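You operate a simulated robot arm through the tools that you are given. There is no shell and no other tool. Be economical: measure what you need, move in short steps, check, and stop when the job is done.

The job below is to be done with a simulated robot arm. You get a single attempt, and the scene is never put back.

JOB
Take the green filter cartridge from the tall carton and leave it on the flat grey box on the top of the black cabinet.

It is judged by the outcome, as a careful person would: the job done as asked, and still so three seconds after it is handed in. It fails if anything else is knocked over, pushed out of place, dropped, spilled or broken.

ROBOT AND FRAMES
A 7-joint arm with a two-finger parallel gripper on a trunk, on a base that drives. Base frame: it is fixed to the floor where the robot stands at the start and does not move with it; the origin is under the middle of the robot, x ahead of it, y to its left, z up. Lengths are in mm, angles in rad, forces in N, time in s.
With the tool pointing down near the work surface it reaches from about 100 to 580 mm from the robot's upright axis, wherever it stands. Its first joint turns from -2.007 to 2.007 rad. Payload 3.91 kg.
The tool frame sits at the grasp point between the pads (the TCP): z along the fingers, y along the line on which they close. The tips reach 30 mm beyond it. Largest opening 110 mm; finger width 20, thickness 10; the body of the gripper, 48 by 112 mm, starts 55 mm behind the TCP.
Orientation is that of the tool frame in the base frame, as a unit quaternion [x, y, z, w]. With the fingers straight down and closing along the base's y, the tool's x points along the base's -x, its y along +y and its z along -z.

CONTROLS
- The arm moves only by the tool jog_arm. Its argument "moves" is one flat list of numbers, 7 for each row, row after row: the shift along the base's x, y, z in mm, then the turn, a rotation vector about the base's x, y, z in rad, then the gripper command, from -1 (shut) to 1 (fully open), values between in proportion. In form: [x, y, z, wx, wy, wz, claw, x, y, z, wx, wy, wz, claw, ...]. A call has 1 to 12 rows; each row shifts and turns the commanded pose from where the row before left it. A row lasts 0.2 s, in which the tool goes at most 50 mm and 0.15 rad; a call with a longer step from one row to the next is refused whole, and so is a gripper value outside its range. A pose out of reach is approached as far as the arm can. The call stops where the force on the tool passes 40 N (or 10 N more than at its start, if that is more) or the arm is blocked; 0.2 s more then pass. Each finger travels about 108 mm/s and halts on what it meets, pressing with about 36 N; the grip force reading is that of the motor and also rises with nothing between the fingers. The clock runs only during rows and for 0.2 s after the last one: add rows that do not move to give the fingers time. It gives the time, the measured TCP pose, the force on the tool (base axes), the opening and the grip force at its end, in the units of the frame above (readings bear some noise).
- Cameras (640 x 400 px; columns grow to the right, rows downward): "scene" is now at [-26.3, 71.1, 1374.1]; the picture's right is [-0.93, -0.37, 0.00], its down [-0.23, 0.58, -0.78] and it looks along [0.29, -0.73, -0.62] (base axes); focal length 214 px, centre (320, 200). "wrist" rides on the gripper at [72, 17, -103] in the tool frame; the picture's right is [-0.23, 0.97, 0.00], its down [-0.76, -0.18, -0.62] and it looks along [-0.61, -0.14, 0.78] (tool axes); focal length 222 px, centre (320, 200). There is no depth. A picture from a camera that has moved, and an enlarged one, comes with that camera's place and axes in the base frame and with its lens.
- capture(camera): a new picture of that camera. No time passes.
- slide_trunk(by): slides the trunk up (or, below 0, down) by that many mm; the arm and the scene camera ride with it, the base frame stays. It gives what a move gives, with no picture.
- drive_base(legs): drives the robot by 1 to 6 legs, each [ahead, turn to the left] in mm and rad, along the robot's own axes; the way and the turn of a leg run together, so that a leg with both is an arc; at most 1500 mm and 3.142 rad a leg. The arm and the cameras ride along, it lands a little off, and it stops where it bumps. It gives what a move gives.
- turn_head(pan, tilt): turns the head with the scene camera to pan (to the left, within 2.705 rad either way) and tilt (down, from -0.506 to 1.204), counted from straight ahead of the robot. It gives what a move gives.
- close_up(camera, box): a new picture of the part [left, top, right, bottom] of that camera's present view, enlarged. No time passes.
- hand_in(): hands the job in; it is judged then, once.

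Work in short steps. Places have to be worked out from the pictures, the camera data and where the tool is seen: move nearer, look again, correct. Check each grasp and each placing, and mend what went wrong. You have 120 turns and 82 pictures in all, those below and enlarged ones among them. Open the gripper and draw the arm clear of the work before you hand the job in, unless the task says otherwise; then end with one line.

The tools are called after ">>>" as name(argument=value, ...) on one line, values as JSON. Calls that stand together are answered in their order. jog_arm: Moves the arm, as the interface text tells. Its arguments: {"type":"object","properties":{"moves":{"type":"array","items":{"type":"number"}}},"required":["moves"]} The other tools are called the same way: slide_trunk (by) slides the trunk up or down; drive_base (legs) drives the base; turn_head (pan, tilt) turns the head that bears the scene camera; capture (camera) takes a picture; close_up (camera, box) takes an enlarged picture of a part of a camera's view; hand_in () hands the job in.

At the start:

```text
t: 0.0
position: [151.6, -446.7, 1160.4]
orientation: [0.0, 1.0, 0.0, 0.001]
ft_force: [0.3, 0.3, 0.2]
width: 109.7
grip_force: 0.1
trunk travel left (down, up): [-475.0, 515.0]
robot x, y, heading: [-3.7, 1.6, -0.006]
head pan, tilt: [-1.196, 0.67]
```

scene: 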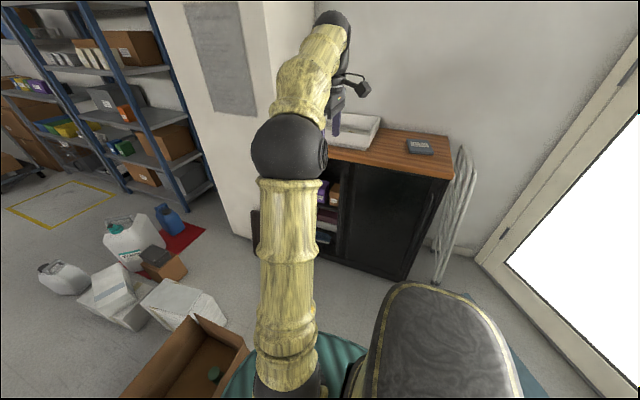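
wrist: 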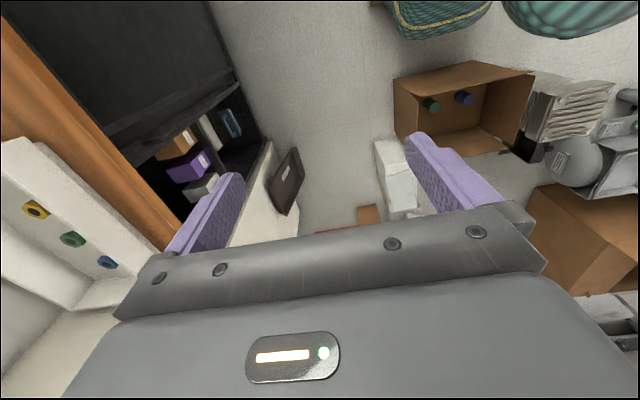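

The scene shows an open carton just ahead of the robot and a black cabinet to its right. I'll turn the head to look at the carton and then take close-ups.

>>> close_up(camera="scene", box=[320, 80, 480, 180])

>>> turn_head(pan=0.0, tilt=0.9)

>>> capture(camera="scene")

```text
4.00 times, centred on (400, 130) of scene
camera zoom: at [-26.3, 71.1, 1374.1], right [-0.93, -0.37, 0.0], down [-0.23, 0.58, -0.78], along [0.29, -0.73, -0.62], focal length 858 px, centre (0, 480)
```

zoom: 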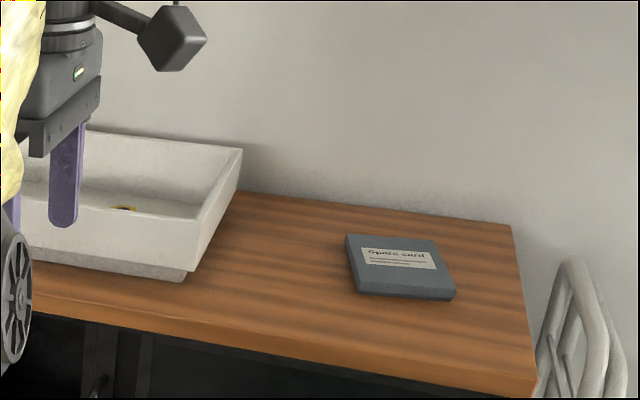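

```text
t: 1.4
position: [151.2, -446.7, 1159.6]
orientation: [0.0, 1.0, -0.001, -0.001]
ft_force: [0.0, -0.5, -0.4]
width: 109.9
grip_force: 0.1
trunk travel left (down, up): [-475.0, 515.0]
robot x, y, heading: [-1.6, 2.5, -0.003]
head pan, tilt: [0.0, 0.901]
```

```text
78 pictures are left
camera scene: at [17.6, 151.1, 1355.4], right [0.0, -1.0, 0.0], down [-0.78, 0.0, -0.62], along [0.62, 0.0, -0.78], focal length 214 px, centre (320, 200)
```

scene: 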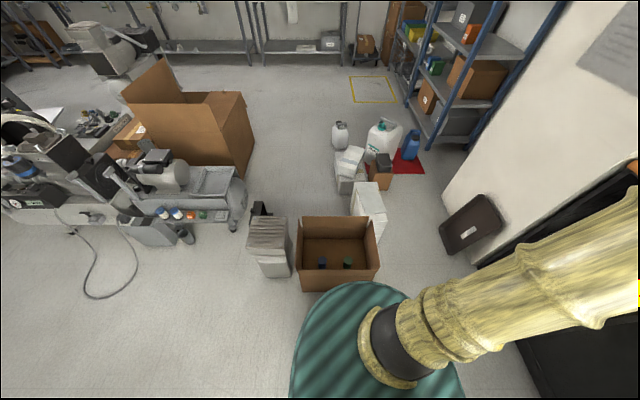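

A carton with one blue and one green item stands ahead. I take a close-up of it to measure.

>>> close_up(camera="scene", box=[280, 205, 400, 300])

>>> close_up(camera="scene", box=[100, 50, 280, 260])

```text
4.21 times, centred on (340, 252) of scene
camera zoom: at [17.6, 151.1, 1355.4], right [0.0, -1.0, 0.0], down [-0.78, 0.0, -0.62], along [0.62, 0.0, -0.78], focal length 903 px, centre (236, -21)
```

zoom: 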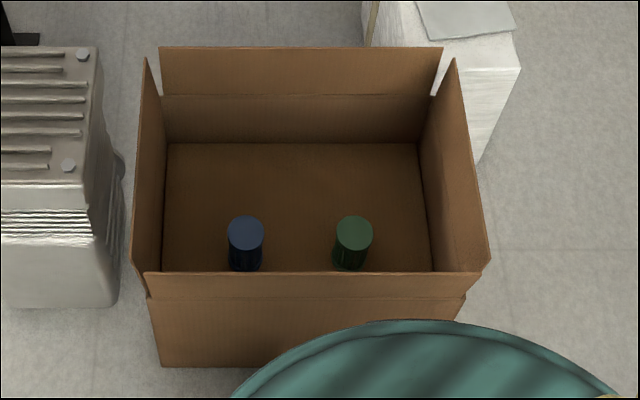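

```text
1.90 times, centred on (190, 155) of scene
camera zoom: at [17.6, 151.1, 1355.4], right [0.0, -1.0, 0.0], down [-0.78, 0.0, -0.62], along [0.62, 0.0, -0.78], focal length 408 px, centre (568, 286)
```

zoom: 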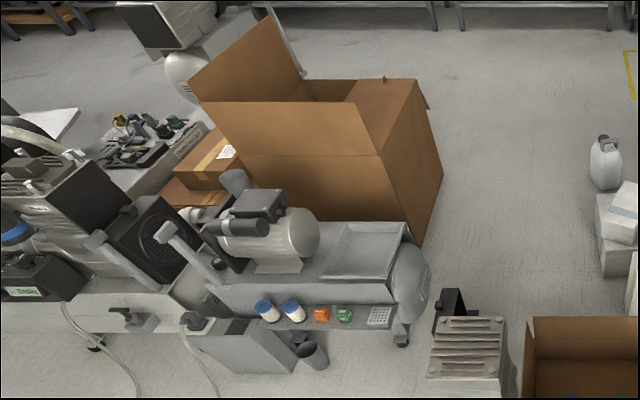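

The carton floor seems around z≈150, flap tops z≈370, green cartridge near (485, 0). I swing the arm over above the carton at its current height.

>>> jog_arm(moves=[26, 37, 0, 0, 0, 0, 1, 26, 37, 0, 0, 0, 0, 1, 26, 37, 0, 0, 0, 0, 1, 26, 37, 0, 0, 0, 0, 1, 26, 37, 0, 0, 0, 0, 1, 26, 37, 0, 0, 0, 0, 1, 26, 37, 0, 0, 0, 0, 1, 26, 37, 0, 0, 0, 0, 1, 26, 37, 0, 0, 0, 0, 1, 26, 37, 0, 0, 0, 0, 1, 26, 37, 0, 0, 0, 0, 1, 26, 37, 0, 0, 0, 0, 1])

>>> capture(camera="wrist")

```text
t: 4.0
position: [462.2, -2.1, 1159.0]
orientation: [0.0, 1.0, 0.0, -0.001]
ft_force: [0.0, 0.3, -0.6]
width: 110.0
grip_force: 0.1
trunk travel left (down, up): [-475.0, 515.0]
robot x, y, heading: [-0.1, -1.3, 0.002]
head pan, tilt: [0.0, 0.901]
```

```text
75 pictures are left
camera wrist: at [391.5, 16.3, 1263.4], right [0.23, 0.97, 0.0], down [0.76, -0.18, 0.62], along [0.61, -0.14, -0.78], focal length 222 px, centre (320, 200)
```

wrist: 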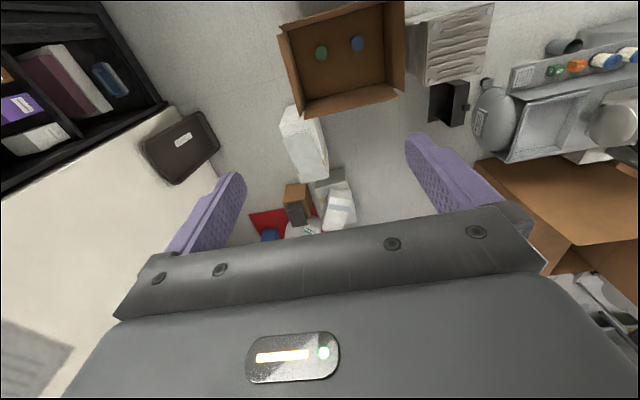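

Triangulating gives the cartridge top at about (483, 0, 256), consistent in both views. I slide the trunk down, staying above the carton.

>>> slide_trunk(by=-470)

>>> capture(camera="wrist")

>>> capture(camera="scene")

```text
refused: -470 is not a number from -400 to 400
```

```text
74 pictures are left
camera wrist: at [391.5, 16.3, 1263.4], right [0.23, 0.97, 0.0], down [0.76, -0.18, 0.62], along [0.61, -0.14, -0.78], focal length 222 px, centre (320, 200)
```

wrist: 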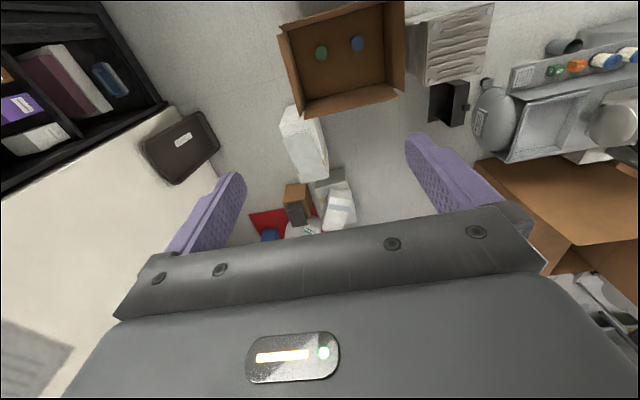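

```text
73 pictures are left
camera scene: at [18.0, 151.4, 1355.3], right [0.0, -1.0, 0.0], down [-0.78, 0.0, -0.62], along [0.62, 0.0, -0.78], focal length 214 px, centre (320, 200)
```

scene: 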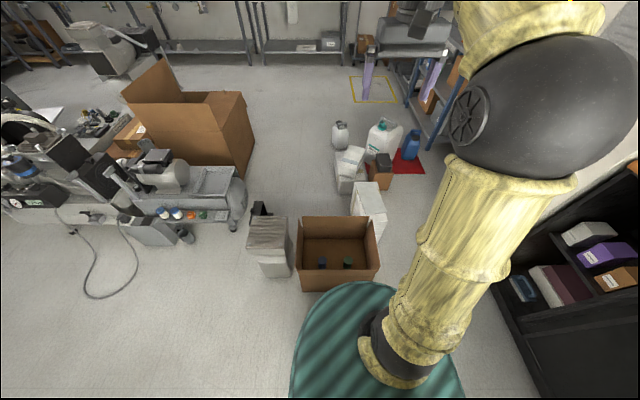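

The slide is limited to 400 mm per call; I do 400, keeping the TCP around z≈760.

>>> slide_trunk(by=-400)

>>> capture(camera="wrist")

>>> capture(camera="scene")

```text
t: 7.8
position: [462.8, -2.7, 759.5]
orientation: [0.001, 1.0, -0.001, 0.0]
ft_force: [1.2, 0.4, 0.2]
width: 110.4
grip_force: 0.1
trunk travel left (down, up): [-75.0, 915.0]
robot x, y, heading: [-1.0, -2.2, -0.001]
head pan, tilt: [0.0, 0.901]
```

```text
72 pictures are left
camera wrist: at [390.9, 15.5, 863.6], right [0.23, 0.97, 0.0], down [0.76, -0.18, 0.62], along [0.61, -0.14, -0.78], focal length 222 px, centre (320, 200)
```

wrist: 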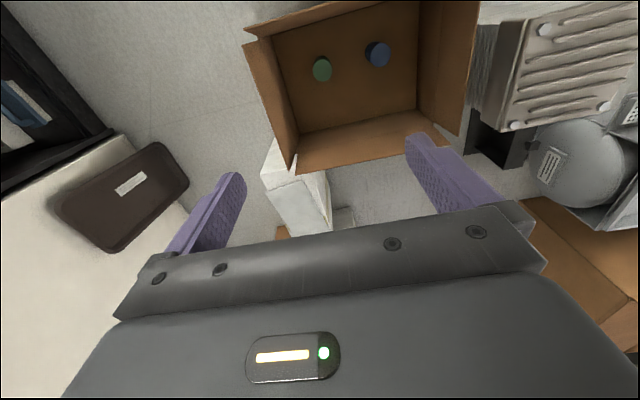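

```text
71 pictures are left
camera scene: at [17.6, 151.2, 955.4], right [0.0, -1.0, 0.0], down [-0.78, 0.0, -0.62], along [0.62, 0.0, -0.78], focal length 214 px, centre (320, 200)
```

scene: 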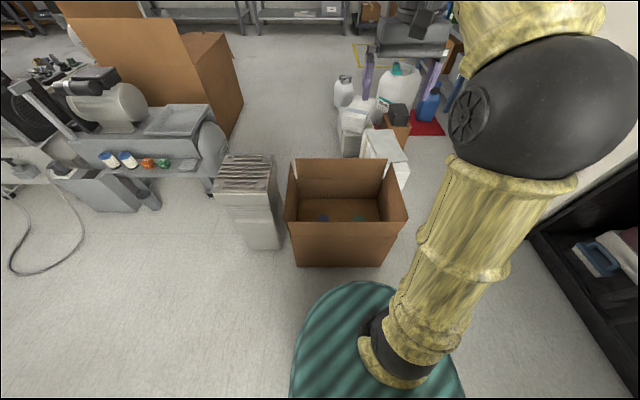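

The cartridge is now better visible; I enlarge it.

>>> close_up(camera="wrist", box=[240, 0, 480, 150])

```text
2.67 times, centred on (360, 75) of wrist
camera zoom: at [390.9, 15.5, 863.6], right [0.23, 0.97, 0.0], down [0.76, -0.18, 0.62], along [0.61, -0.14, -0.78], focal length 592 px, centre (213, 533)
```

zoom: 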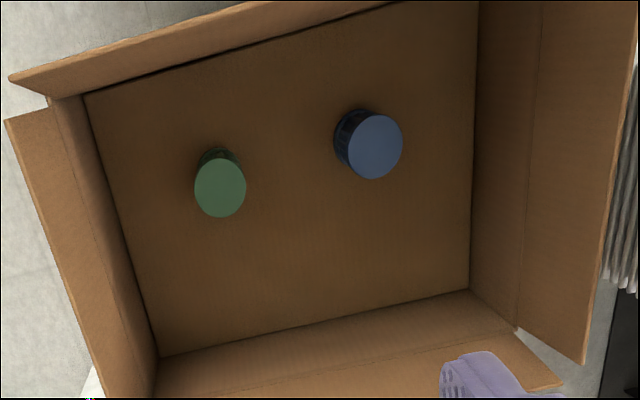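

Green cartridge: top centre ≈ (481, 2, 256), Ø≈47, floor ≈ 162. To keep the wrist camera away from the front flap (x≈383), I turn the tool by -90° about z and centre over the cartridge.

>>> jog_arm(moves=[1.65, 0.4, 0, 0, 0, -0.1428, 1, 1.65, 0.4, 0, 0, 0, -0.1428, 1, 1.65, 0.4, 0, 0, 0, -0.1428, 1, 1.65, 0.4, 0, 0, 0, -0.1428, 1, 1.65, 0.4, 0, 0, 0, -0.1428, 1, 1.65, 0.4, 0, 0, 0, -0.1428, 1, 1.65, 0.4, 0, 0, 0, -0.1428, 1, 1.65, 0.4, 0, 0, 0, -0.1428, 1, 1.65, 0.4, 0, 0, 0, -0.1428, 1, 1.65, 0.4, 0, 0, 0, -0.1428, 1, 1.65, 0.4, 0, 0, 0, -0.1428, 1])

>>> slide_trunk(by=-70)

>>> capture(camera="wrist")

```text
t: 10.2
position: [480.4, 1.7, 760.9]
orientation: [0.708, 0.706, 0.0, 0.0]
ft_force: [0.4, 0.5, -0.1]
width: 109.8
grip_force: 0.2
trunk travel left (down, up): [-75.0, 915.0]
robot x, y, heading: [-1.5, -2.8, -0.002]
head pan, tilt: [0.0, 0.901]
```

```text
t: 11.3
position: [479.4, 0.8, 690.3]
orientation: [0.707, 0.708, 0.001, 0.0]
ft_force: [0.2, 0.7, 0.5]
width: 110.1
grip_force: 0.2
trunk travel left (down, up): [-5.0, 985.0]
robot x, y, heading: [-2.9, 3.0, -0.003]
head pan, tilt: [0.0, 0.901]
```

```text
69 pictures are left
camera wrist: at [497.5, 75.1, 794.0], right [0.97, -0.23, 0.0], down [-0.18, -0.76, 0.62], along [-0.14, -0.61, -0.78], focal length 222 px, centre (320, 200)
```

wrist: 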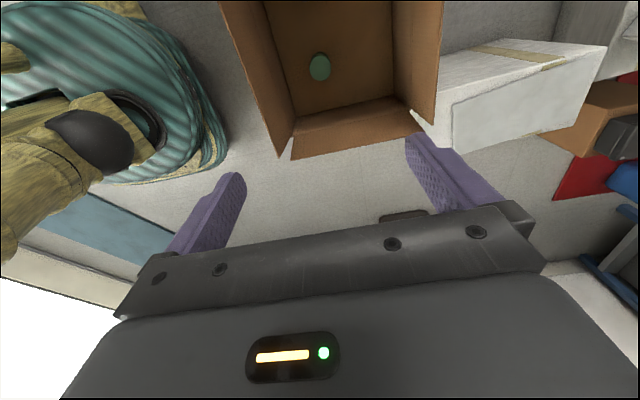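

The estimate from this new direction agrees: (482, 3). I lower to z≈420 with fingers still above the flaps and look.

>>> jog_arm(moves=[1, 0.5, -45, 0, 0, 0, 1, 0.5, 0.5, -45, 0, 0, 0, 1, 0.5, 0, -45, 0, 0, 0, 1, 0, 0, -45, 0, 0, 0, 1, 0, 0, -45, 0, 0, 0, 1, 0, 0, -45, 0, 0, 0, 1])

>>> capture(camera="wrist")

>>> capture(camera="scene")

```text
t: 12.7
position: [480.5, 1.9, 421.5]
orientation: [0.707, 0.707, 0.001, 0.001]
ft_force: [-0.2, 0.3, -0.1]
width: 110.1
grip_force: 0.1
trunk travel left (down, up): [-5.0, 985.0]
robot x, y, heading: [-3.4, -0.5, -0.002]
head pan, tilt: [0.0, 0.901]
```

```text
68 pictures are left
camera wrist: at [498.5, 76.2, 524.3], right [0.97, -0.23, 0.0], down [-0.18, -0.76, 0.62], along [-0.14, -0.61, -0.78], focal length 222 px, centre (320, 200)
```

wrist: 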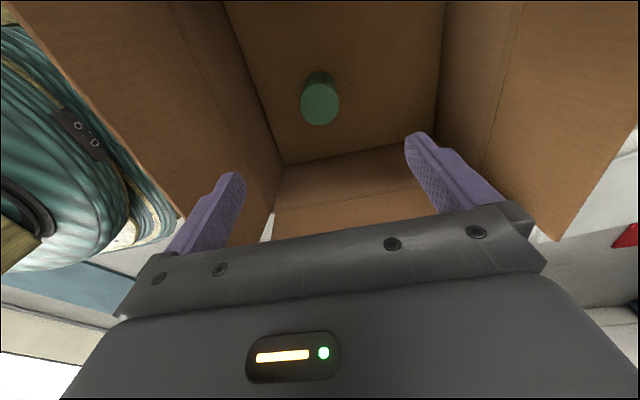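

```text
67 pictures are left
camera scene: at [17.5, 151.2, 885.4], right [0.0, -1.0, 0.0], down [-0.78, 0.0, -0.62], along [0.62, 0.0, -0.78], focal length 214 px, centre (320, 200)
```

scene: 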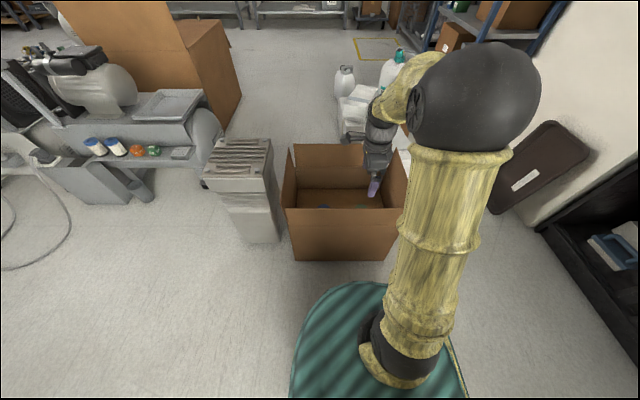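

Cartridge confirmed at ≈(482.5, 4). I descend partway, so the tips just straddle the top, and check.

>>> jog_arm(moves=[1, 1, -30, 0, 0, 0, 1, 1, 1, -30, 0, 0, 0, 1, 0, 0, -30, 0, 0, 0, 1, 0, 0, -30, 0, 0, 0, 1, 0, 0, -20, 0, 0, 0, 1])

>>> capture(camera="wrist")

>>> capture(camera="scene")

```text
t: 13.9
position: [480.5, 4.5, 281.1]
orientation: [0.706, 0.708, -0.001, -0.001]
ft_force: [0.1, 0.5, 0.0]
width: 110.1
grip_force: 0.0
trunk travel left (down, up): [-5.0, 985.0]
robot x, y, heading: [0.0, 1.4, -0.0]
head pan, tilt: [0.0, 0.901]
```

```text
66 pictures are left
camera wrist: at [499.4, 78.8, 384.9], right [0.97, -0.23, 0.0], down [-0.18, -0.76, 0.62], along [-0.14, -0.61, -0.78], focal length 222 px, centre (320, 200)
```

wrist: 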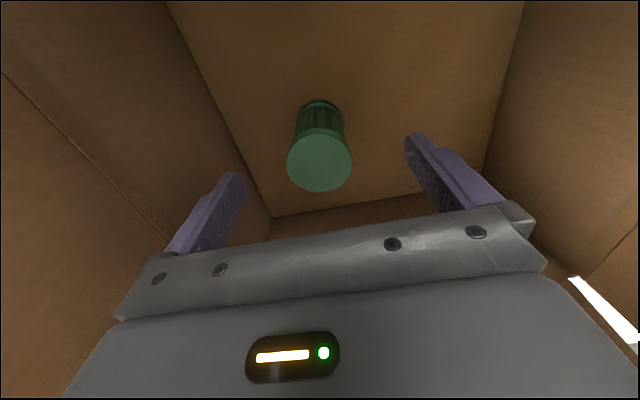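

```text
65 pictures are left
camera scene: at [17.6, 151.2, 885.4], right [0.0, -1.0, 0.0], down [-0.78, 0.0, -0.62], along [0.62, 0.0, -0.78], focal length 214 px, centre (320, 200)
```

scene: 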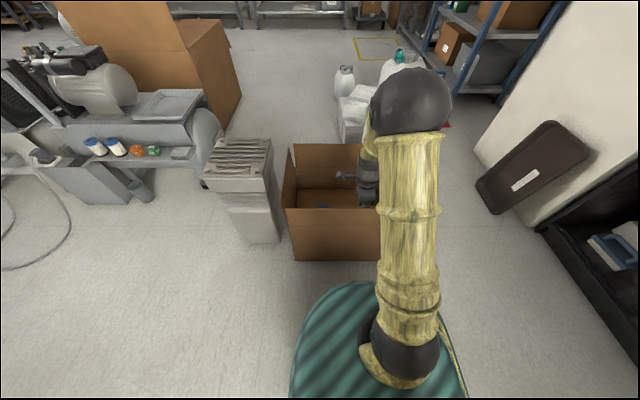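

Aligned within a couple of mm; I descend the last ~58 mm so the pads span the upper half of the cartridge.

>>> jog_arm(moves=[2, 1, -20, 0, 0, 0, 1, 0, 0, -20, 0, 0, 0, 1, 0, 0, -18, 0, 0, 0, 1])

>>> capture(camera="wrist")

>>> capture(camera="scene")

```text
t: 14.7
position: [483.6, 4.8, 223.0]
orientation: [0.707, 0.708, 0.0, 0.0]
ft_force: [-0.6, 0.0, -0.4]
width: 110.2
grip_force: 0.1
trunk travel left (down, up): [-5.0, 985.0]
robot x, y, heading: [-2.3, -1.0, 0.0]
head pan, tilt: [0.0, 0.901]
```

```text
64 pictures are left
camera wrist: at [501.4, 78.3, 326.2], right [0.97, -0.23, 0.0], down [-0.18, -0.76, 0.62], along [-0.14, -0.61, -0.78], focal length 222 px, centre (320, 200)
```

wrist: 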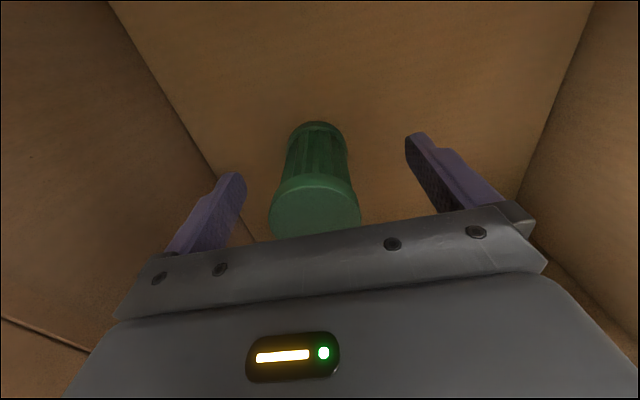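

```text
63 pictures are left
camera scene: at [17.6, 151.2, 885.4], right [0.0, -1.0, 0.0], down [-0.78, 0.0, -0.62], along [0.62, 0.0, -0.78], focal length 214 px, centre (320, 200)
```

scene: 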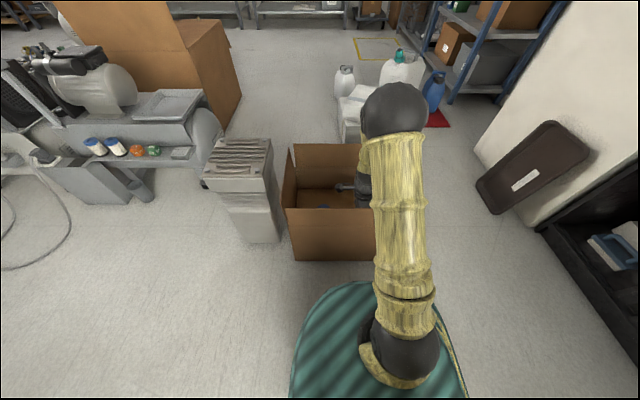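

The cartridge sits between the fingers and nothing touches. I close the gripper.

>>> jog_arm(moves=[0, 0, 0, 0, 0, 0, -0.1, 0, 0, 0, 0, 0, 0, -0.3, 0, 0, 0, 0, 0, 0, -1, 0, 0, 0, 0, 0, 0, -1, 0, 0, 0, 0, 0, 0, -1])

>>> capture(camera="wrist")

```text
t: 15.9
position: [483.7, 5.1, 222.3]
orientation: [0.707, 0.707, 0.0, 0.0]
ft_force: [0.0, -1.0, 0.0]
width: 43.9
grip_force: 35.9
trunk travel left (down, up): [-5.0, 985.0]
robot x, y, heading: [0.8, -2.2, 0.001]
head pan, tilt: [0.0, 0.901]
```

```text
62 pictures are left
camera wrist: at [501.4, 78.2, 326.3], right [0.97, -0.23, 0.0], down [-0.18, -0.76, 0.62], along [-0.14, -0.61, -0.78], focal length 222 px, centre (320, 200)
```

wrist: 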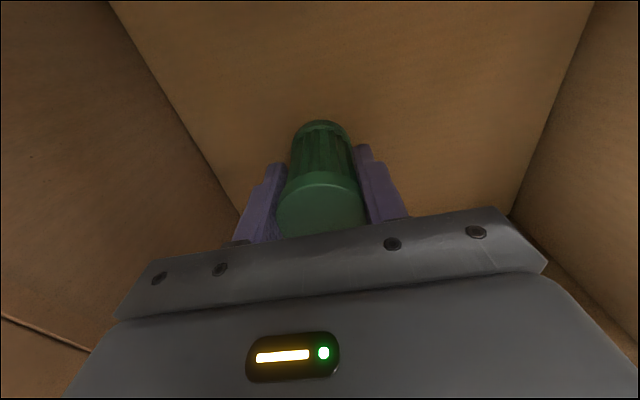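

Gripped at 44 mm with 36 N. I lift straight up.

>>> jog_arm(moves=[0, 0, 10, 0, 0, 0, -1, 0, 0, 20, 0, 0, 0, -1, 0, 0, 30, 0, 0, 0, -1, 0, 0, 40, 0, 0, 0, -1, 0, 0, 40, 0, 0, 0, -1, 0, 0, 40, 0, 0, 0, -1, 0, 0, 40, 0, 0, 0, -1, 0, 0, 40, 0, 0, 0, -1, 0, 0, 40, 0, 0, 0, -1, 0, 0, 40, 0, 0, 0, -1, 0, 0, 40, 0, 0, 0, -1, 0, 0, 30, 0, 0, 0, -1])

>>> capture(camera="wrist")

```text
t: 18.5
position: [485.7, 5.4, 631.3]
orientation: [0.707, 0.707, -0.001, -0.001]
ft_force: [0.7, -0.5, -1.2]
width: 43.1
grip_force: 36.1
trunk travel left (down, up): [-5.0, 985.0]
robot x, y, heading: [2.4, 3.4, -0.003]
head pan, tilt: [0.0, 0.901]
```

```text
61 pictures are left
camera wrist: at [503.7, 79.9, 735.6], right [0.97, -0.23, 0.0], down [-0.18, -0.76, 0.62], along [-0.14, -0.61, -0.78], focal length 222 px, centre (320, 200)
```

wrist: 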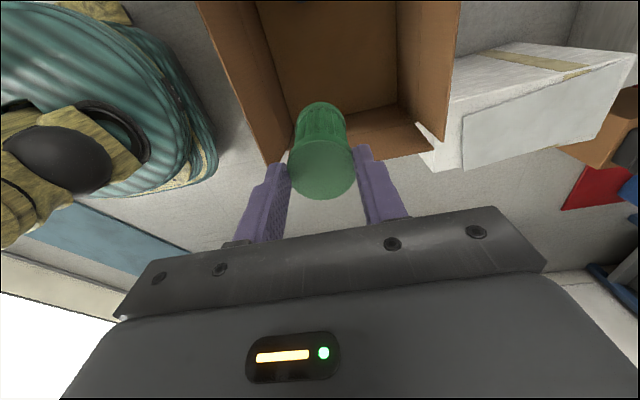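

The cartridge appears slightly lower in the grip than before the lift. I wait a second and look again to see if it is slipping.

>>> jog_arm(moves=[0, 0, 0, 0, 0, 0, -1, 0, 0, 0, 0, 0, 0, -1, 0, 0, 0, 0, 0, 0, -1, 0, 0, 0, 0, 0, 0, -1, 0, 0, 0, 0, 0, 0, -1])

>>> close_up(camera="wrist", box=[220, 80, 420, 240])

```text
t: 19.7
position: [485.6, 6.3, 631.4]
orientation: [0.708, 0.706, 0.0, 0.0]
ft_force: [-0.5, 0.0, -1.0]
width: 43.4
grip_force: 36.3
trunk travel left (down, up): [-5.0, 985.0]
robot x, y, heading: [-0.0, -2.4, -0.001]
head pan, tilt: [0.0, 0.901]
```

```text
2.50 times, centred on (320, 160) of wrist
camera zoom: at [503.6, 79.8, 735.4], right [0.97, -0.23, 0.0], down [-0.18, -0.76, 0.62], along [-0.14, -0.61, -0.78], focal length 555 px, centre (320, 300)
```

zoom: 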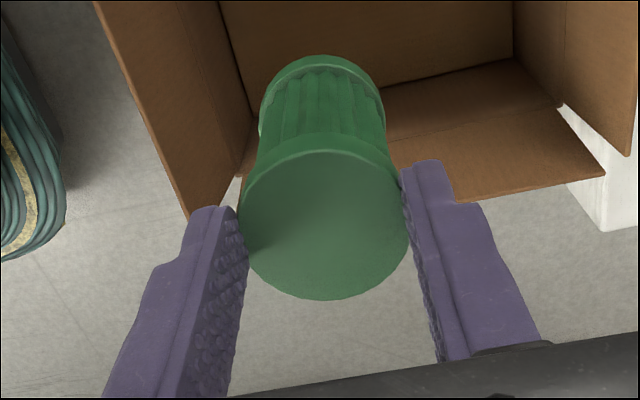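

The cartridge slid down in the grip by ~40 mm (top is now near the finger tips; it seems about 76 mm long, top originally ≈ 237). I lower it gently back to the carton floor to regrasp deeper.

>>> jog_arm(moves=[0, 0, -5, 0, 0, 0, -1, 0, 0, -10, 0, 0, 0, -1, 0, 0, -15, 0, 0, 0, -1, 0, 0, -20, 0, 0, 0, -1, 0, 0, -20, 0, 0, 0, -1, 0, 0, -20, 0, 0, 0, -1, 0, 0, -20, 0, 0, 0, -1, 0, 0, -20, 0, 0, 0, -1, 0, 0, -20, 0, 0, 0, -1, 0, 0, -15, 0, 0, 0, -1, 0, 0, -10, 0, 0, 0, -1, 0, 0, -5, 0, 0, 0, -1])

>>> close_up(camera="wrist", box=[220, 80, 420, 240])

```text
t: 22.3
position: [486.3, 7.3, 452.5]
orientation: [0.707, 0.707, 0.0, -0.001]
ft_force: [-0.2, -0.1, -0.4]
width: 43.3
grip_force: 36.1
trunk travel left (down, up): [-5.0, 985.0]
robot x, y, heading: [-0.7, -1.5, -0.003]
head pan, tilt: [0.0, 0.901]
```

```text
2.50 times, centred on (320, 160) of wrist
camera zoom: at [503.3, 80.7, 556.3], right [0.97, -0.23, 0.0], down [-0.18, -0.76, 0.62], along [-0.14, -0.61, -0.78], focal length 555 px, centre (320, 300)
```

zoom: 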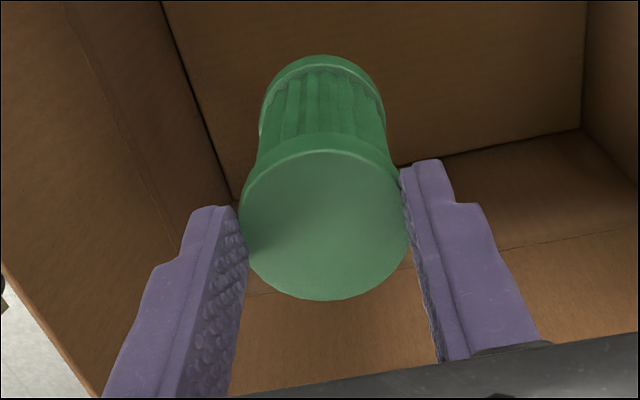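

The hold is stable. I continue down, stopping just above expected contact (TCP ≈ 270).

>>> jog_arm(moves=[0, 0, -5, 0, 0, 0, -1, 0, 0, -10, 0, 0, 0, -1, 0, 0, -15, 0, 0, 0, -1, 0, 0, -20, 0, 0, 0, -1, 0, 0, -20, 0, 0, 0, -1, 0, 0, -20, 0, 0, 0, -1, 0, 0, -20, 0, 0, 0, -1, 0, 0, -20, 0, 0, 0, -1, 0, 0, -15, 0, 0, 0, -1, 0, 0, -10, 0, 0, 0, -1, 0, 0, -5, 0, 0, 0, -1, 0, 0, -4, 0, 0, 0, -1])

>>> capture(camera="wrist")

```text
t: 24.9
position: [486.1, 5.5, 287.7]
orientation: [0.707, 0.708, 0.0, 0.0]
ft_force: [0.9, -0.2, -0.6]
width: 43.4
grip_force: 35.9
trunk travel left (down, up): [-5.0, 985.0]
robot x, y, heading: [0.7, -0.0, -0.0]
head pan, tilt: [0.0, 0.901]
```

```text
58 pictures are left
camera wrist: at [503.4, 79.3, 391.6], right [0.97, -0.23, 0.0], down [-0.18, -0.76, 0.62], along [-0.14, -0.61, -0.78], focal length 222 px, centre (320, 200)
```

wrist: 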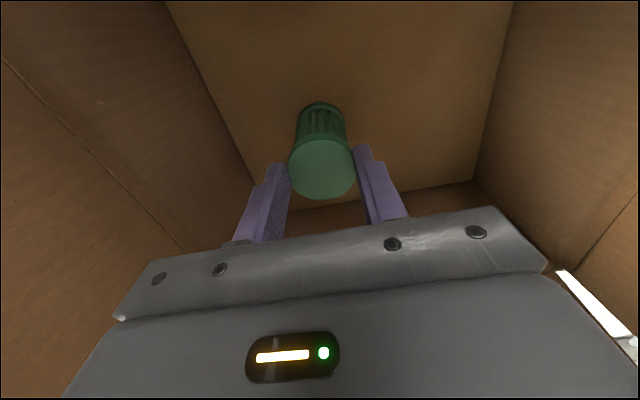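

I lower in small steps until contact shows in the force reading.

>>> jog_arm(moves=[0, 0, -4, 0, 0, 0, -1, 0, 0, -4, 0, 0, 0, -1, 0, 0, -3, 0, 0, 0, -1, 0, 0, -3, 0, 0, 0, -1, 0, 0, 0, 0, 0, 0, -1])

>>> close_up(camera="wrist", box=[220, 80, 420, 240])

```text
t: 26.1
position: [486.1, 5.8, 273.8]
orientation: [0.707, 0.707, 0.0, 0.0]
ft_force: [0.5, 0.8, -1.5]
width: 43.6
grip_force: 36.1
trunk travel left (down, up): [-5.0, 985.0]
robot x, y, heading: [-1.0, -1.6, 0.001]
head pan, tilt: [0.0, 0.901]
```

```text
2.50 times, centred on (320, 160) of wrist
camera zoom: at [504.0, 79.4, 377.5], right [0.97, -0.23, 0.0], down [-0.18, -0.76, 0.62], along [-0.14, -0.61, -0.78], focal length 555 px, centre (320, 300)
```

zoom: 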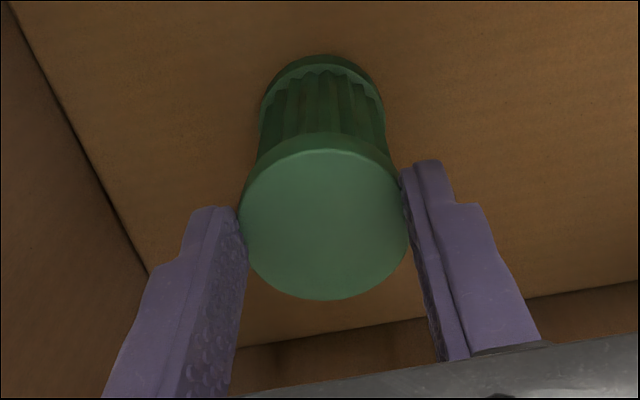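

No contact yet; continuing in small steps.

>>> jog_arm(moves=[0, 0, -3, 0, 0, 0, -1, 0, 0, -3, 0, 0, 0, -1, 0, 0, -3, 0, 0, 0, -1, 0, 0, 0, 0, 0, 0, -1])

>>> close_up(camera="wrist", box=[220, 80, 420, 240])

```text
t: 27.1
position: [486.0, 5.2, 265.8]
orientation: [0.707, 0.707, 0.001, 0.002]
ft_force: [-1.0, 5.0, 32.2]
width: 43.5
grip_force: 35.8
trunk travel left (down, up): [-5.0, 985.0]
robot x, y, heading: [-2.2, -3.7, -0.001]
head pan, tilt: [0.0, 0.901]
```

```text
2.50 times, centred on (320, 160) of wrist
camera zoom: at [503.2, 78.9, 370.8], right [0.97, -0.23, 0.0], down [-0.18, -0.76, 0.62], along [-0.14, -0.61, -0.78], focal length 555 px, centre (320, 300)
```

zoom: 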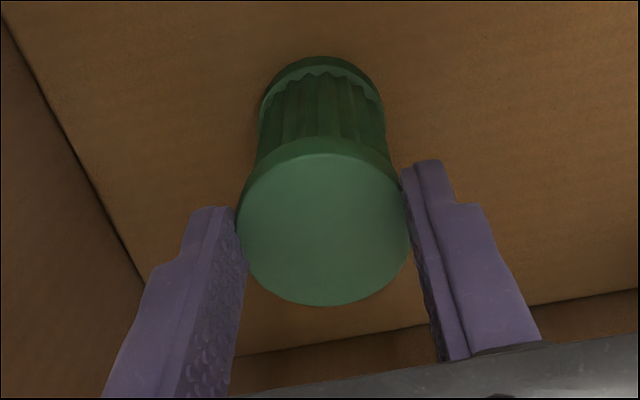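

Contact at TCP z≈267 (32 N without slipping, so friction is good). I relieve the load, open, go down to TCP z≈200 and close again.

>>> jog_arm(moves=[0, 0, 3, 0, 0, 0, -1, 0, 0, 0, 0, 0, 0, -1, 0, 0, 0, 0, 0, 0, 0.0, 0, 0, 0, 0, 0, 0, 0.5, 0, 0, 0, 0, 0, 0, 0.5, 0, 0, -15, 0, 0, 0, 0.5, 0, 0, -15, 0, 0, 0, 0.5])

>>> capture(camera="wrist")

```text
t: 28.7
position: [485.1, 5.6, 239.3]
orientation: [0.707, 0.707, 0.0, 0.0]
ft_force: [0.1, -0.8, 0.4]
width: 82.5
grip_force: 0.0
trunk travel left (down, up): [-5.0, 985.0]
robot x, y, heading: [-1.8, 1.8, 0.002]
head pan, tilt: [0.0, 0.901]
```

```text
55 pictures are left
camera wrist: at [503.1, 79.1, 342.4], right [0.97, -0.23, 0.0], down [-0.18, -0.76, 0.62], along [-0.14, -0.61, -0.78], focal length 222 px, centre (320, 200)
```

wrist: 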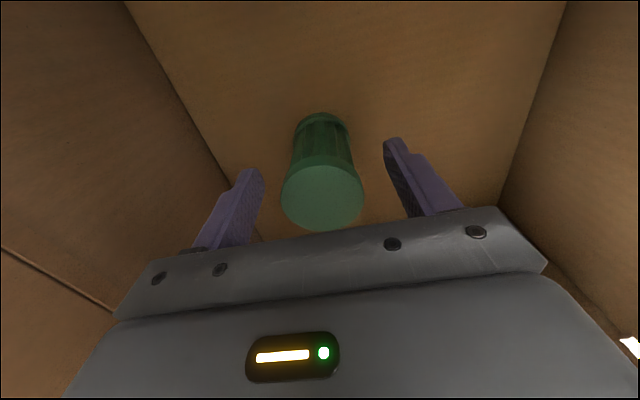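

Cartridge upright, top at z≈239. I go down 34 mm more (tips ≈ 175) and close.

>>> jog_arm(moves=[0, 0, -12, 0, 0, 0, 0.5, 0, 0, -12, 0, 0, 0, 0.5, 0, 0, -10, 0, 0, 0, 0.5, 0, 0, 0, 0, 0, 0, 0.0, 0, 0, 0, 0, 0, 0, -0.3, 0, 0, 0, 0, 0, 0, -1, 0, 0, 0, 0, 0, 0, -1, 0, 0, 0, 0, 0, 0, -1, 0, 0, 0, 0, 0, 0, -1])

>>> capture(camera="wrist")

```text
t: 30.7
position: [484.3, 5.9, 206.0]
orientation: [0.706, 0.708, 0.0, 0.0]
ft_force: [-0.2, 0.4, 0.1]
width: 43.4
grip_force: 36.2
trunk travel left (down, up): [-5.0, 985.0]
robot x, y, heading: [-2.0, -3.0, 0.001]
head pan, tilt: [0.0, 0.901]
```

```text
54 pictures are left
camera wrist: at [502.7, 79.2, 308.1], right [0.97, -0.23, 0.0], down [-0.18, -0.76, 0.62], along [-0.14, -0.61, -0.78], focal length 222 px, centre (320, 200)
```

wrist: 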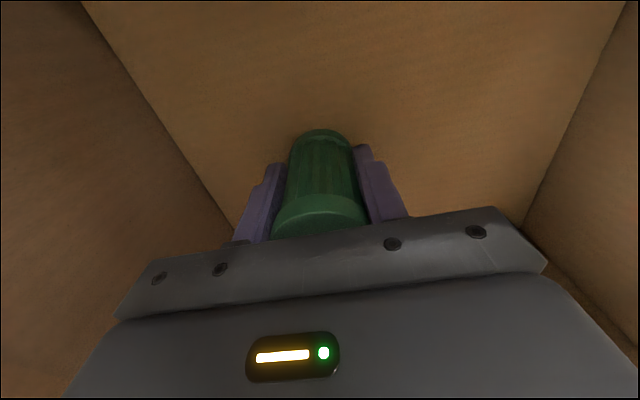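

Deep grasp this time. I lift slowly by 30 mm and check for slip.

>>> jog_arm(moves=[0, 0, 2, 0, 0, 0, -1, 0, 0, 4, 0, 0, 0, -1, 0, 0, 6, 0, 0, 0, -1, 0, 0, 8, 0, 0, 0, -1, 0, 0, 6, 0, 0, 0, -1, 0, 0, 4, 0, 0, 0, -1, 0, 0, 0, 0, 0, 0, -1])

>>> capture(camera="wrist")

```text
t: 32.3
position: [486.0, 5.3, 234.8]
orientation: [0.708, 0.707, 0.0, 0.0]
ft_force: [0.1, -0.5, -1.0]
width: 43.7
grip_force: 35.5
trunk travel left (down, up): [-5.0, 985.0]
robot x, y, heading: [1.7, -1.2, 0.001]
head pan, tilt: [0.0, 0.901]
```

```text
53 pictures are left
camera wrist: at [503.5, 79.1, 338.1], right [0.97, -0.23, 0.0], down [-0.18, -0.76, 0.62], along [-0.14, -0.61, -0.78], focal length 222 px, centre (320, 200)
```

wrist: 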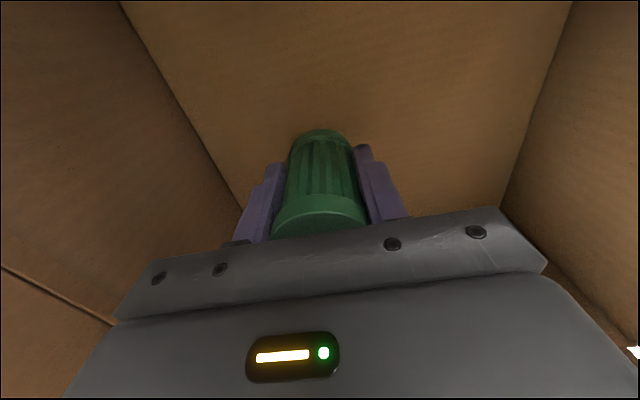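

No slip. I continue upward at a moderate, ramped speed.

>>> jog_arm(moves=[0, 0, 5, 0, 0, 0, -1, 0, 0, 10, 0, 0, 0, -1, 0, 0, 15, 0, 0, 0, -1, 0, 0, 20, 0, 0, 0, -1, 0, 0, 20, 0, 0, 0, -1, 0, 0, 20, 0, 0, 0, -1, 0, 0, 20, 0, 0, 0, -1, 0, 0, 20, 0, 0, 0, -1, 0, 0, 20, 0, 0, 0, -1, 0, 0, 15, 0, 0, 0, -1, 0, 0, 10, 0, 0, 0, -1, 0, 0, 5, 0, 0, 0, -1])

>>> capture(camera="wrist")

```text
t: 34.9
position: [486.9, 6.6, 414.2]
orientation: [0.707, 0.707, 0.0, -0.001]
ft_force: [-0.3, 0.2, -0.6]
width: 43.9
grip_force: 36.3
trunk travel left (down, up): [-5.0, 985.0]
robot x, y, heading: [-0.3, -1.0, -0.005]
head pan, tilt: [0.0, 0.901]
```

```text
52 pictures are left
camera wrist: at [504.5, 79.3, 517.7], right [0.97, -0.23, 0.0], down [-0.18, -0.76, 0.62], along [-0.14, -0.61, -0.78], focal length 222 px, centre (320, 200)
```

wrist: 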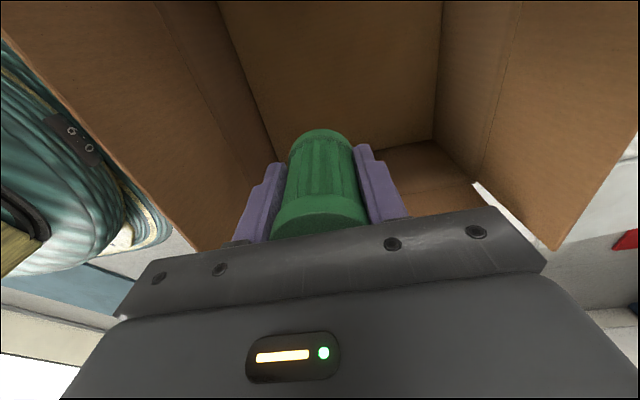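

Still solid. I raise everything with the trunk.

>>> slide_trunk(by=400)

>>> slide_trunk(by=300)

>>> turn_head(pan=-1.5, tilt=0.6)

>>> capture(camera="scene")

>>> capture(camera="wrist")

```text
t: 38.7
position: [487.5, 4.7, 813.9]
orientation: [0.707, 0.707, 0.0, 0.0]
ft_force: [0.5, -0.7, -0.9]
width: 43.7
grip_force: 36.0
trunk travel left (down, up): [-405.0, 585.0]
robot x, y, heading: [-0.4, 3.0, -0.001]
head pan, tilt: [0.0, 0.901]
```

```text
t: 41.7
position: [486.5, 5.2, 1114.2]
orientation: [0.707, 0.707, 0.001, 0.0]
ft_force: [-0.8, -0.5, 0.0]
width: 43.7
grip_force: 35.9
trunk travel left (down, up): [-705.0, 285.0]
robot x, y, heading: [1.4, -2.8, -0.002]
head pan, tilt: [0.0, 0.901]
```

```text
t: 43.3
position: [486.8, 6.1, 1115.0]
orientation: [0.707, 0.707, 0.0, 0.001]
ft_force: [0.5, -0.8, -1.5]
width: 43.8
grip_force: 36.6
trunk travel left (down, up): [-705.0, 285.0]
robot x, y, heading: [-1.0, 1.2, 0.003]
head pan, tilt: [-1.499, 0.6]
```

```text
51 pictures are left
camera scene: at [-51.3, 63.1, 1610.1], right [-1.0, -0.07, 0.0], down [-0.04, 0.56, -0.83], along [0.06, -0.82, -0.56], focal length 214 px, centre (320, 200)
```

scene: 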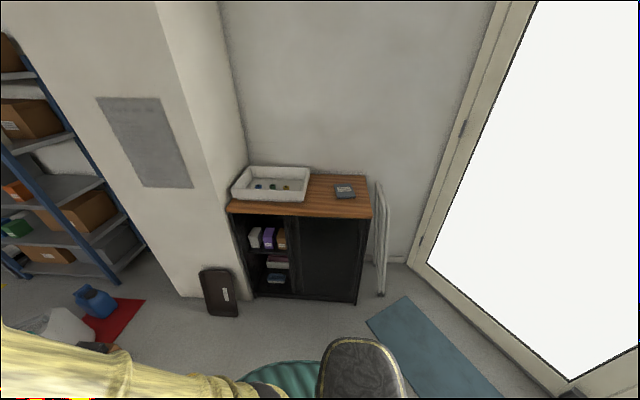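

```text
50 pictures are left
camera wrist: at [504.7, 79.3, 1217.7], right [0.97, -0.23, 0.0], down [-0.18, -0.76, 0.62], along [-0.14, -0.61, -0.78], focal length 222 px, centre (320, 200)
```

wrist: 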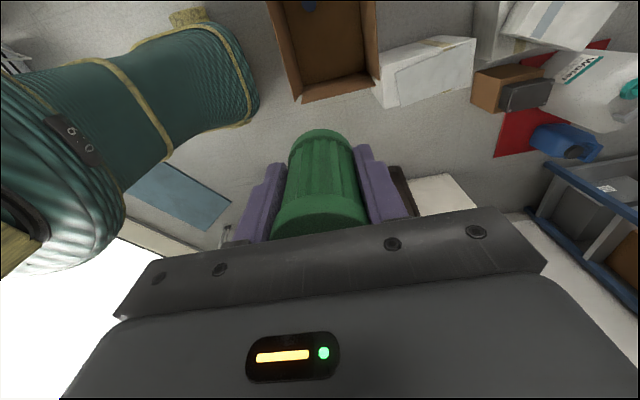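

The cabinet's grey "Spare card" box triangulates to ≈(-122, -1104), top z≈893; cabinet front edge y≈-855; robot base radius ≈220. I turn toward it (heading ≈ -1.68) on the spot.

>>> drive_base(legs=[[0, -0.8], [0, -0.88]])

>>> turn_head(pan=0.0, tilt=0.7)

>>> capture(camera="scene")

>>> capture(camera="wrist")

```text
t: 48.1
position: [-48.0, -484.9, 1113.8]
orientation: [0.998, -0.055, 0.0, 0.0]
ft_force: [-0.2, -0.2, -0.2]
width: 43.8
grip_force: 35.5
trunk travel left (down, up): [-705.0, 285.0]
robot x, y, heading: [-0.3, -1.6, -1.689]
head pan, tilt: [-1.499, 0.6]
```

```text
t: 49.7
position: [-47.5, -485.0, 1113.2]
orientation: [0.998, -0.056, 0.0, 0.0]
ft_force: [0.0, -0.1, -1.4]
width: 43.7
grip_force: 35.9
trunk travel left (down, up): [-705.0, 285.0]
robot x, y, heading: [4.6, -0.1, -1.68]
head pan, tilt: [0.0, 0.7]
```

```text
49 pictures are left
camera scene: at [151.4, -43.9, 1601.5], right [-0.99, 0.11, 0.0], down [0.07, 0.64, -0.76], along [-0.09, -0.76, -0.64], focal length 214 px, centre (320, 200)
```

scene: 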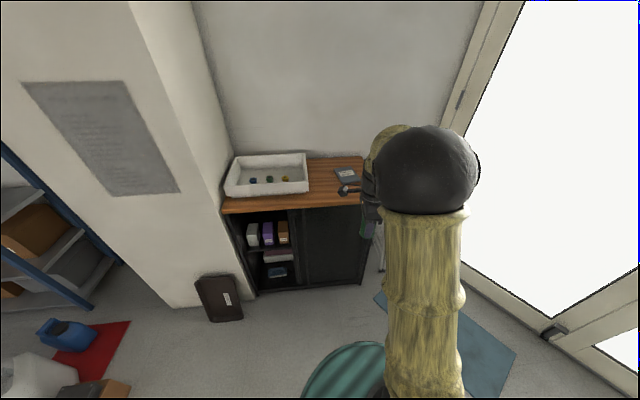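

```text
48 pictures are left
camera wrist: at [23.2, -508.7, 1217.7], right [-0.33, -0.94, 0.0], down [-0.74, 0.26, 0.62], along [-0.59, 0.21, -0.78], focal length 222 px, centre (320, 200)
```

wrist: 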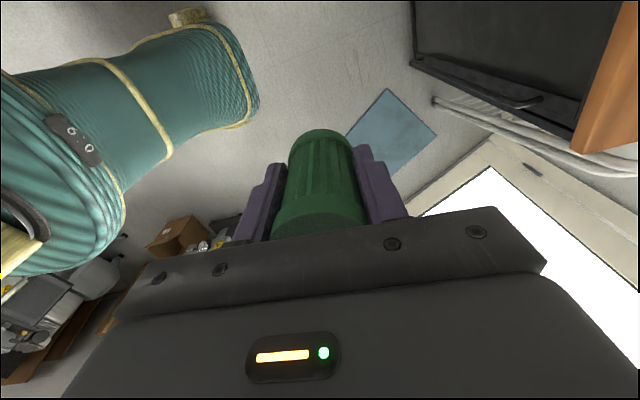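

Confirmed box centre ≈(-128, -1108, 893). I drive ahead 500 mm, with the cartridge bottom (z≈1070) well above everything on the cabinet.

>>> drive_base(legs=[[500, 0]])

>>> capture(camera="scene")

>>> capture(camera="wrist")

```text
t: 52.7
position: [-104.0, -985.2, 1113.9]
orientation: [0.998, -0.055, 0.0, 0.0]
ft_force: [0.1, -0.5, -0.6]
width: 43.6
grip_force: 36.2
trunk travel left (down, up): [-705.0, 285.0]
robot x, y, heading: [-54.2, -500.9, -1.687]
head pan, tilt: [0.0, 0.7]
```

```text
47 pictures are left
camera scene: at [95.2, -544.9, 1601.5], right [-0.99, 0.11, 0.0], down [0.07, 0.64, -0.76], along [-0.09, -0.76, -0.64], focal length 214 px, centre (320, 200)
```

scene: 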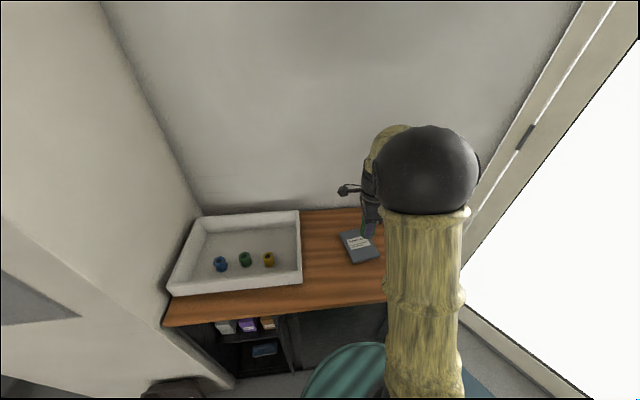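

```text
46 pictures are left
camera wrist: at [-33.2, -1009.5, 1217.4], right [-0.33, -0.94, 0.0], down [-0.74, 0.26, 0.62], along [-0.59, 0.21, -0.78], focal length 222 px, centre (320, 200)
```

wrist: 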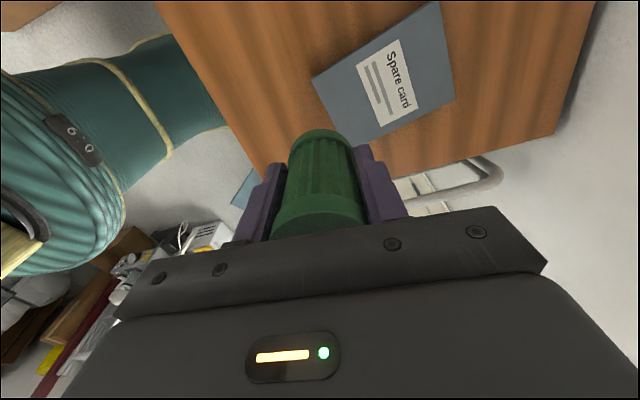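

Box now estimated at ≈(-140, -1092, ~870–890). I drive 60 mm closer to bring it comfortably into reach.

>>> drive_base(legs=[[60, 0]])

>>> jog_arm(moves=[0, 0, -10, 0, 0, 0, -1, 0, 0, -20, 0, 0, 0, -1, 0, 0, -20, 0, 0, 0, -1, 0, 0, -10, 0, 0, 0, -1])

>>> capture(camera="wrist")

>>> capture(camera="scene")

```text
t: 53.6
position: [-111.1, -1046.4, 1113.3]
orientation: [0.999, -0.055, 0.0, -0.001]
ft_force: [-0.1, -0.1, -0.4]
width: 43.9
grip_force: 36.3
trunk travel left (down, up): [-705.0, 285.0]
robot x, y, heading: [-65.4, -561.1, -1.681]
head pan, tilt: [0.0, 0.7]
```

```text
t: 54.6
position: [-110.3, -1043.8, 1052.7]
orientation: [0.998, -0.055, 0.0, -0.001]
ft_force: [-0.7, -0.4, -0.6]
width: 43.6
grip_force: 35.6
trunk travel left (down, up): [-705.0, 285.0]
robot x, y, heading: [-62.4, -561.4, -1.681]
head pan, tilt: [0.0, 0.7]
```

```text
45 pictures are left
camera wrist: at [-39.2, -1068.1, 1157.0], right [-0.33, -0.94, 0.0], down [-0.74, 0.26, 0.62], along [-0.59, 0.21, -0.78], focal length 222 px, centre (320, 200)
```

wrist: 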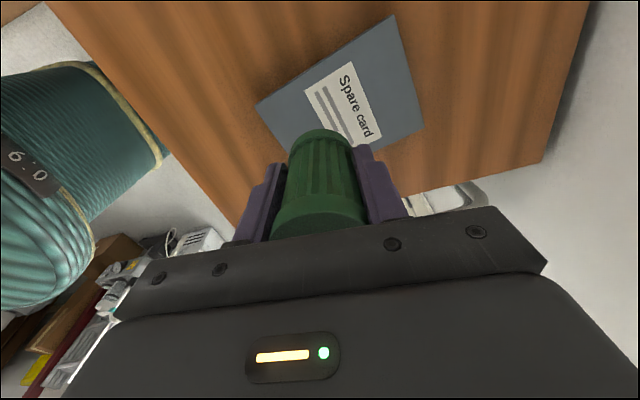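

```text
44 pictures are left
camera scene: at [88.7, -603.8, 1601.5], right [-0.99, 0.11, 0.0], down [0.07, 0.64, -0.76], along [-0.09, -0.76, -0.64], focal length 214 px, centre (320, 200)
```

scene: 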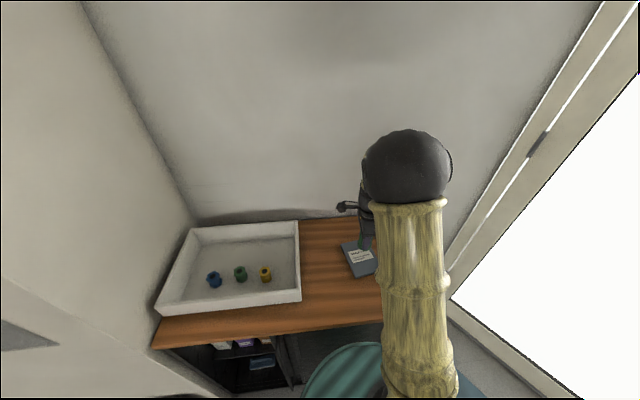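

Corner rays from the wrist view put the box centre ≈(-128, -1068), about 160×120. I move over it and down to z≈990 (cartridge bottom ≈ 945).

>>> jog_arm(moves=[-4, -6, -5, 0, 0, 0, -1, -4, -6, -10, 0, 0, 0, -1, -4, -6, -15, 0, 0, 0, -1, -4, -6, -15, 0, 0, 0, -1, -2, -1, -10, 0, 0, 0, -1, 0, 0, -5, 0, 0, 0, -1])

>>> capture(camera="wrist")

>>> close_up(camera="scene", box=[310, 180, 430, 300])

```text
t: 56.0
position: [-128.7, -1069.5, 995.3]
orientation: [0.998, -0.056, 0.0, 0.0]
ft_force: [0.5, -0.5, -0.9]
width: 44.0
grip_force: 35.9
trunk travel left (down, up): [-705.0, 285.0]
robot x, y, heading: [-62.2, -560.4, -1.679]
head pan, tilt: [0.0, 0.7]
```

```text
43 pictures are left
camera wrist: at [-58.0, -1093.3, 1098.2], right [-0.33, -0.94, 0.0], down [-0.74, 0.26, 0.62], along [-0.59, 0.21, -0.78], focal length 222 px, centre (320, 200)
```

wrist: 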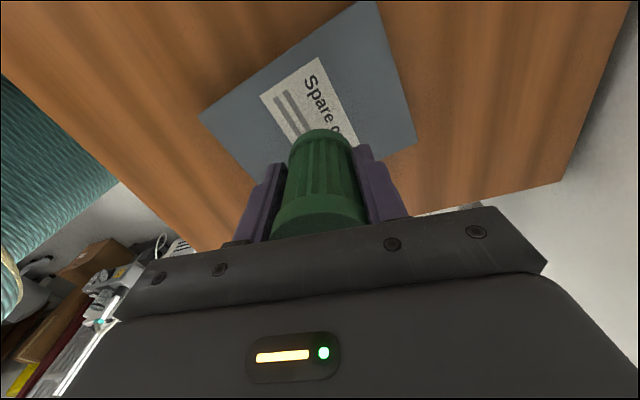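

```text
3.33 times, centred on (370, 240) of scene
camera zoom: at [88.6, -603.8, 1601.5], right [-0.99, 0.11, 0.0], down [0.07, 0.64, -0.76], along [-0.09, -0.76, -0.64], focal length 715 px, centre (153, 67)
```

zoom: 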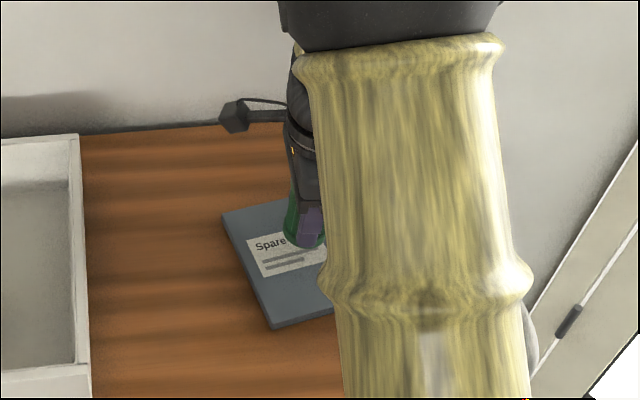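

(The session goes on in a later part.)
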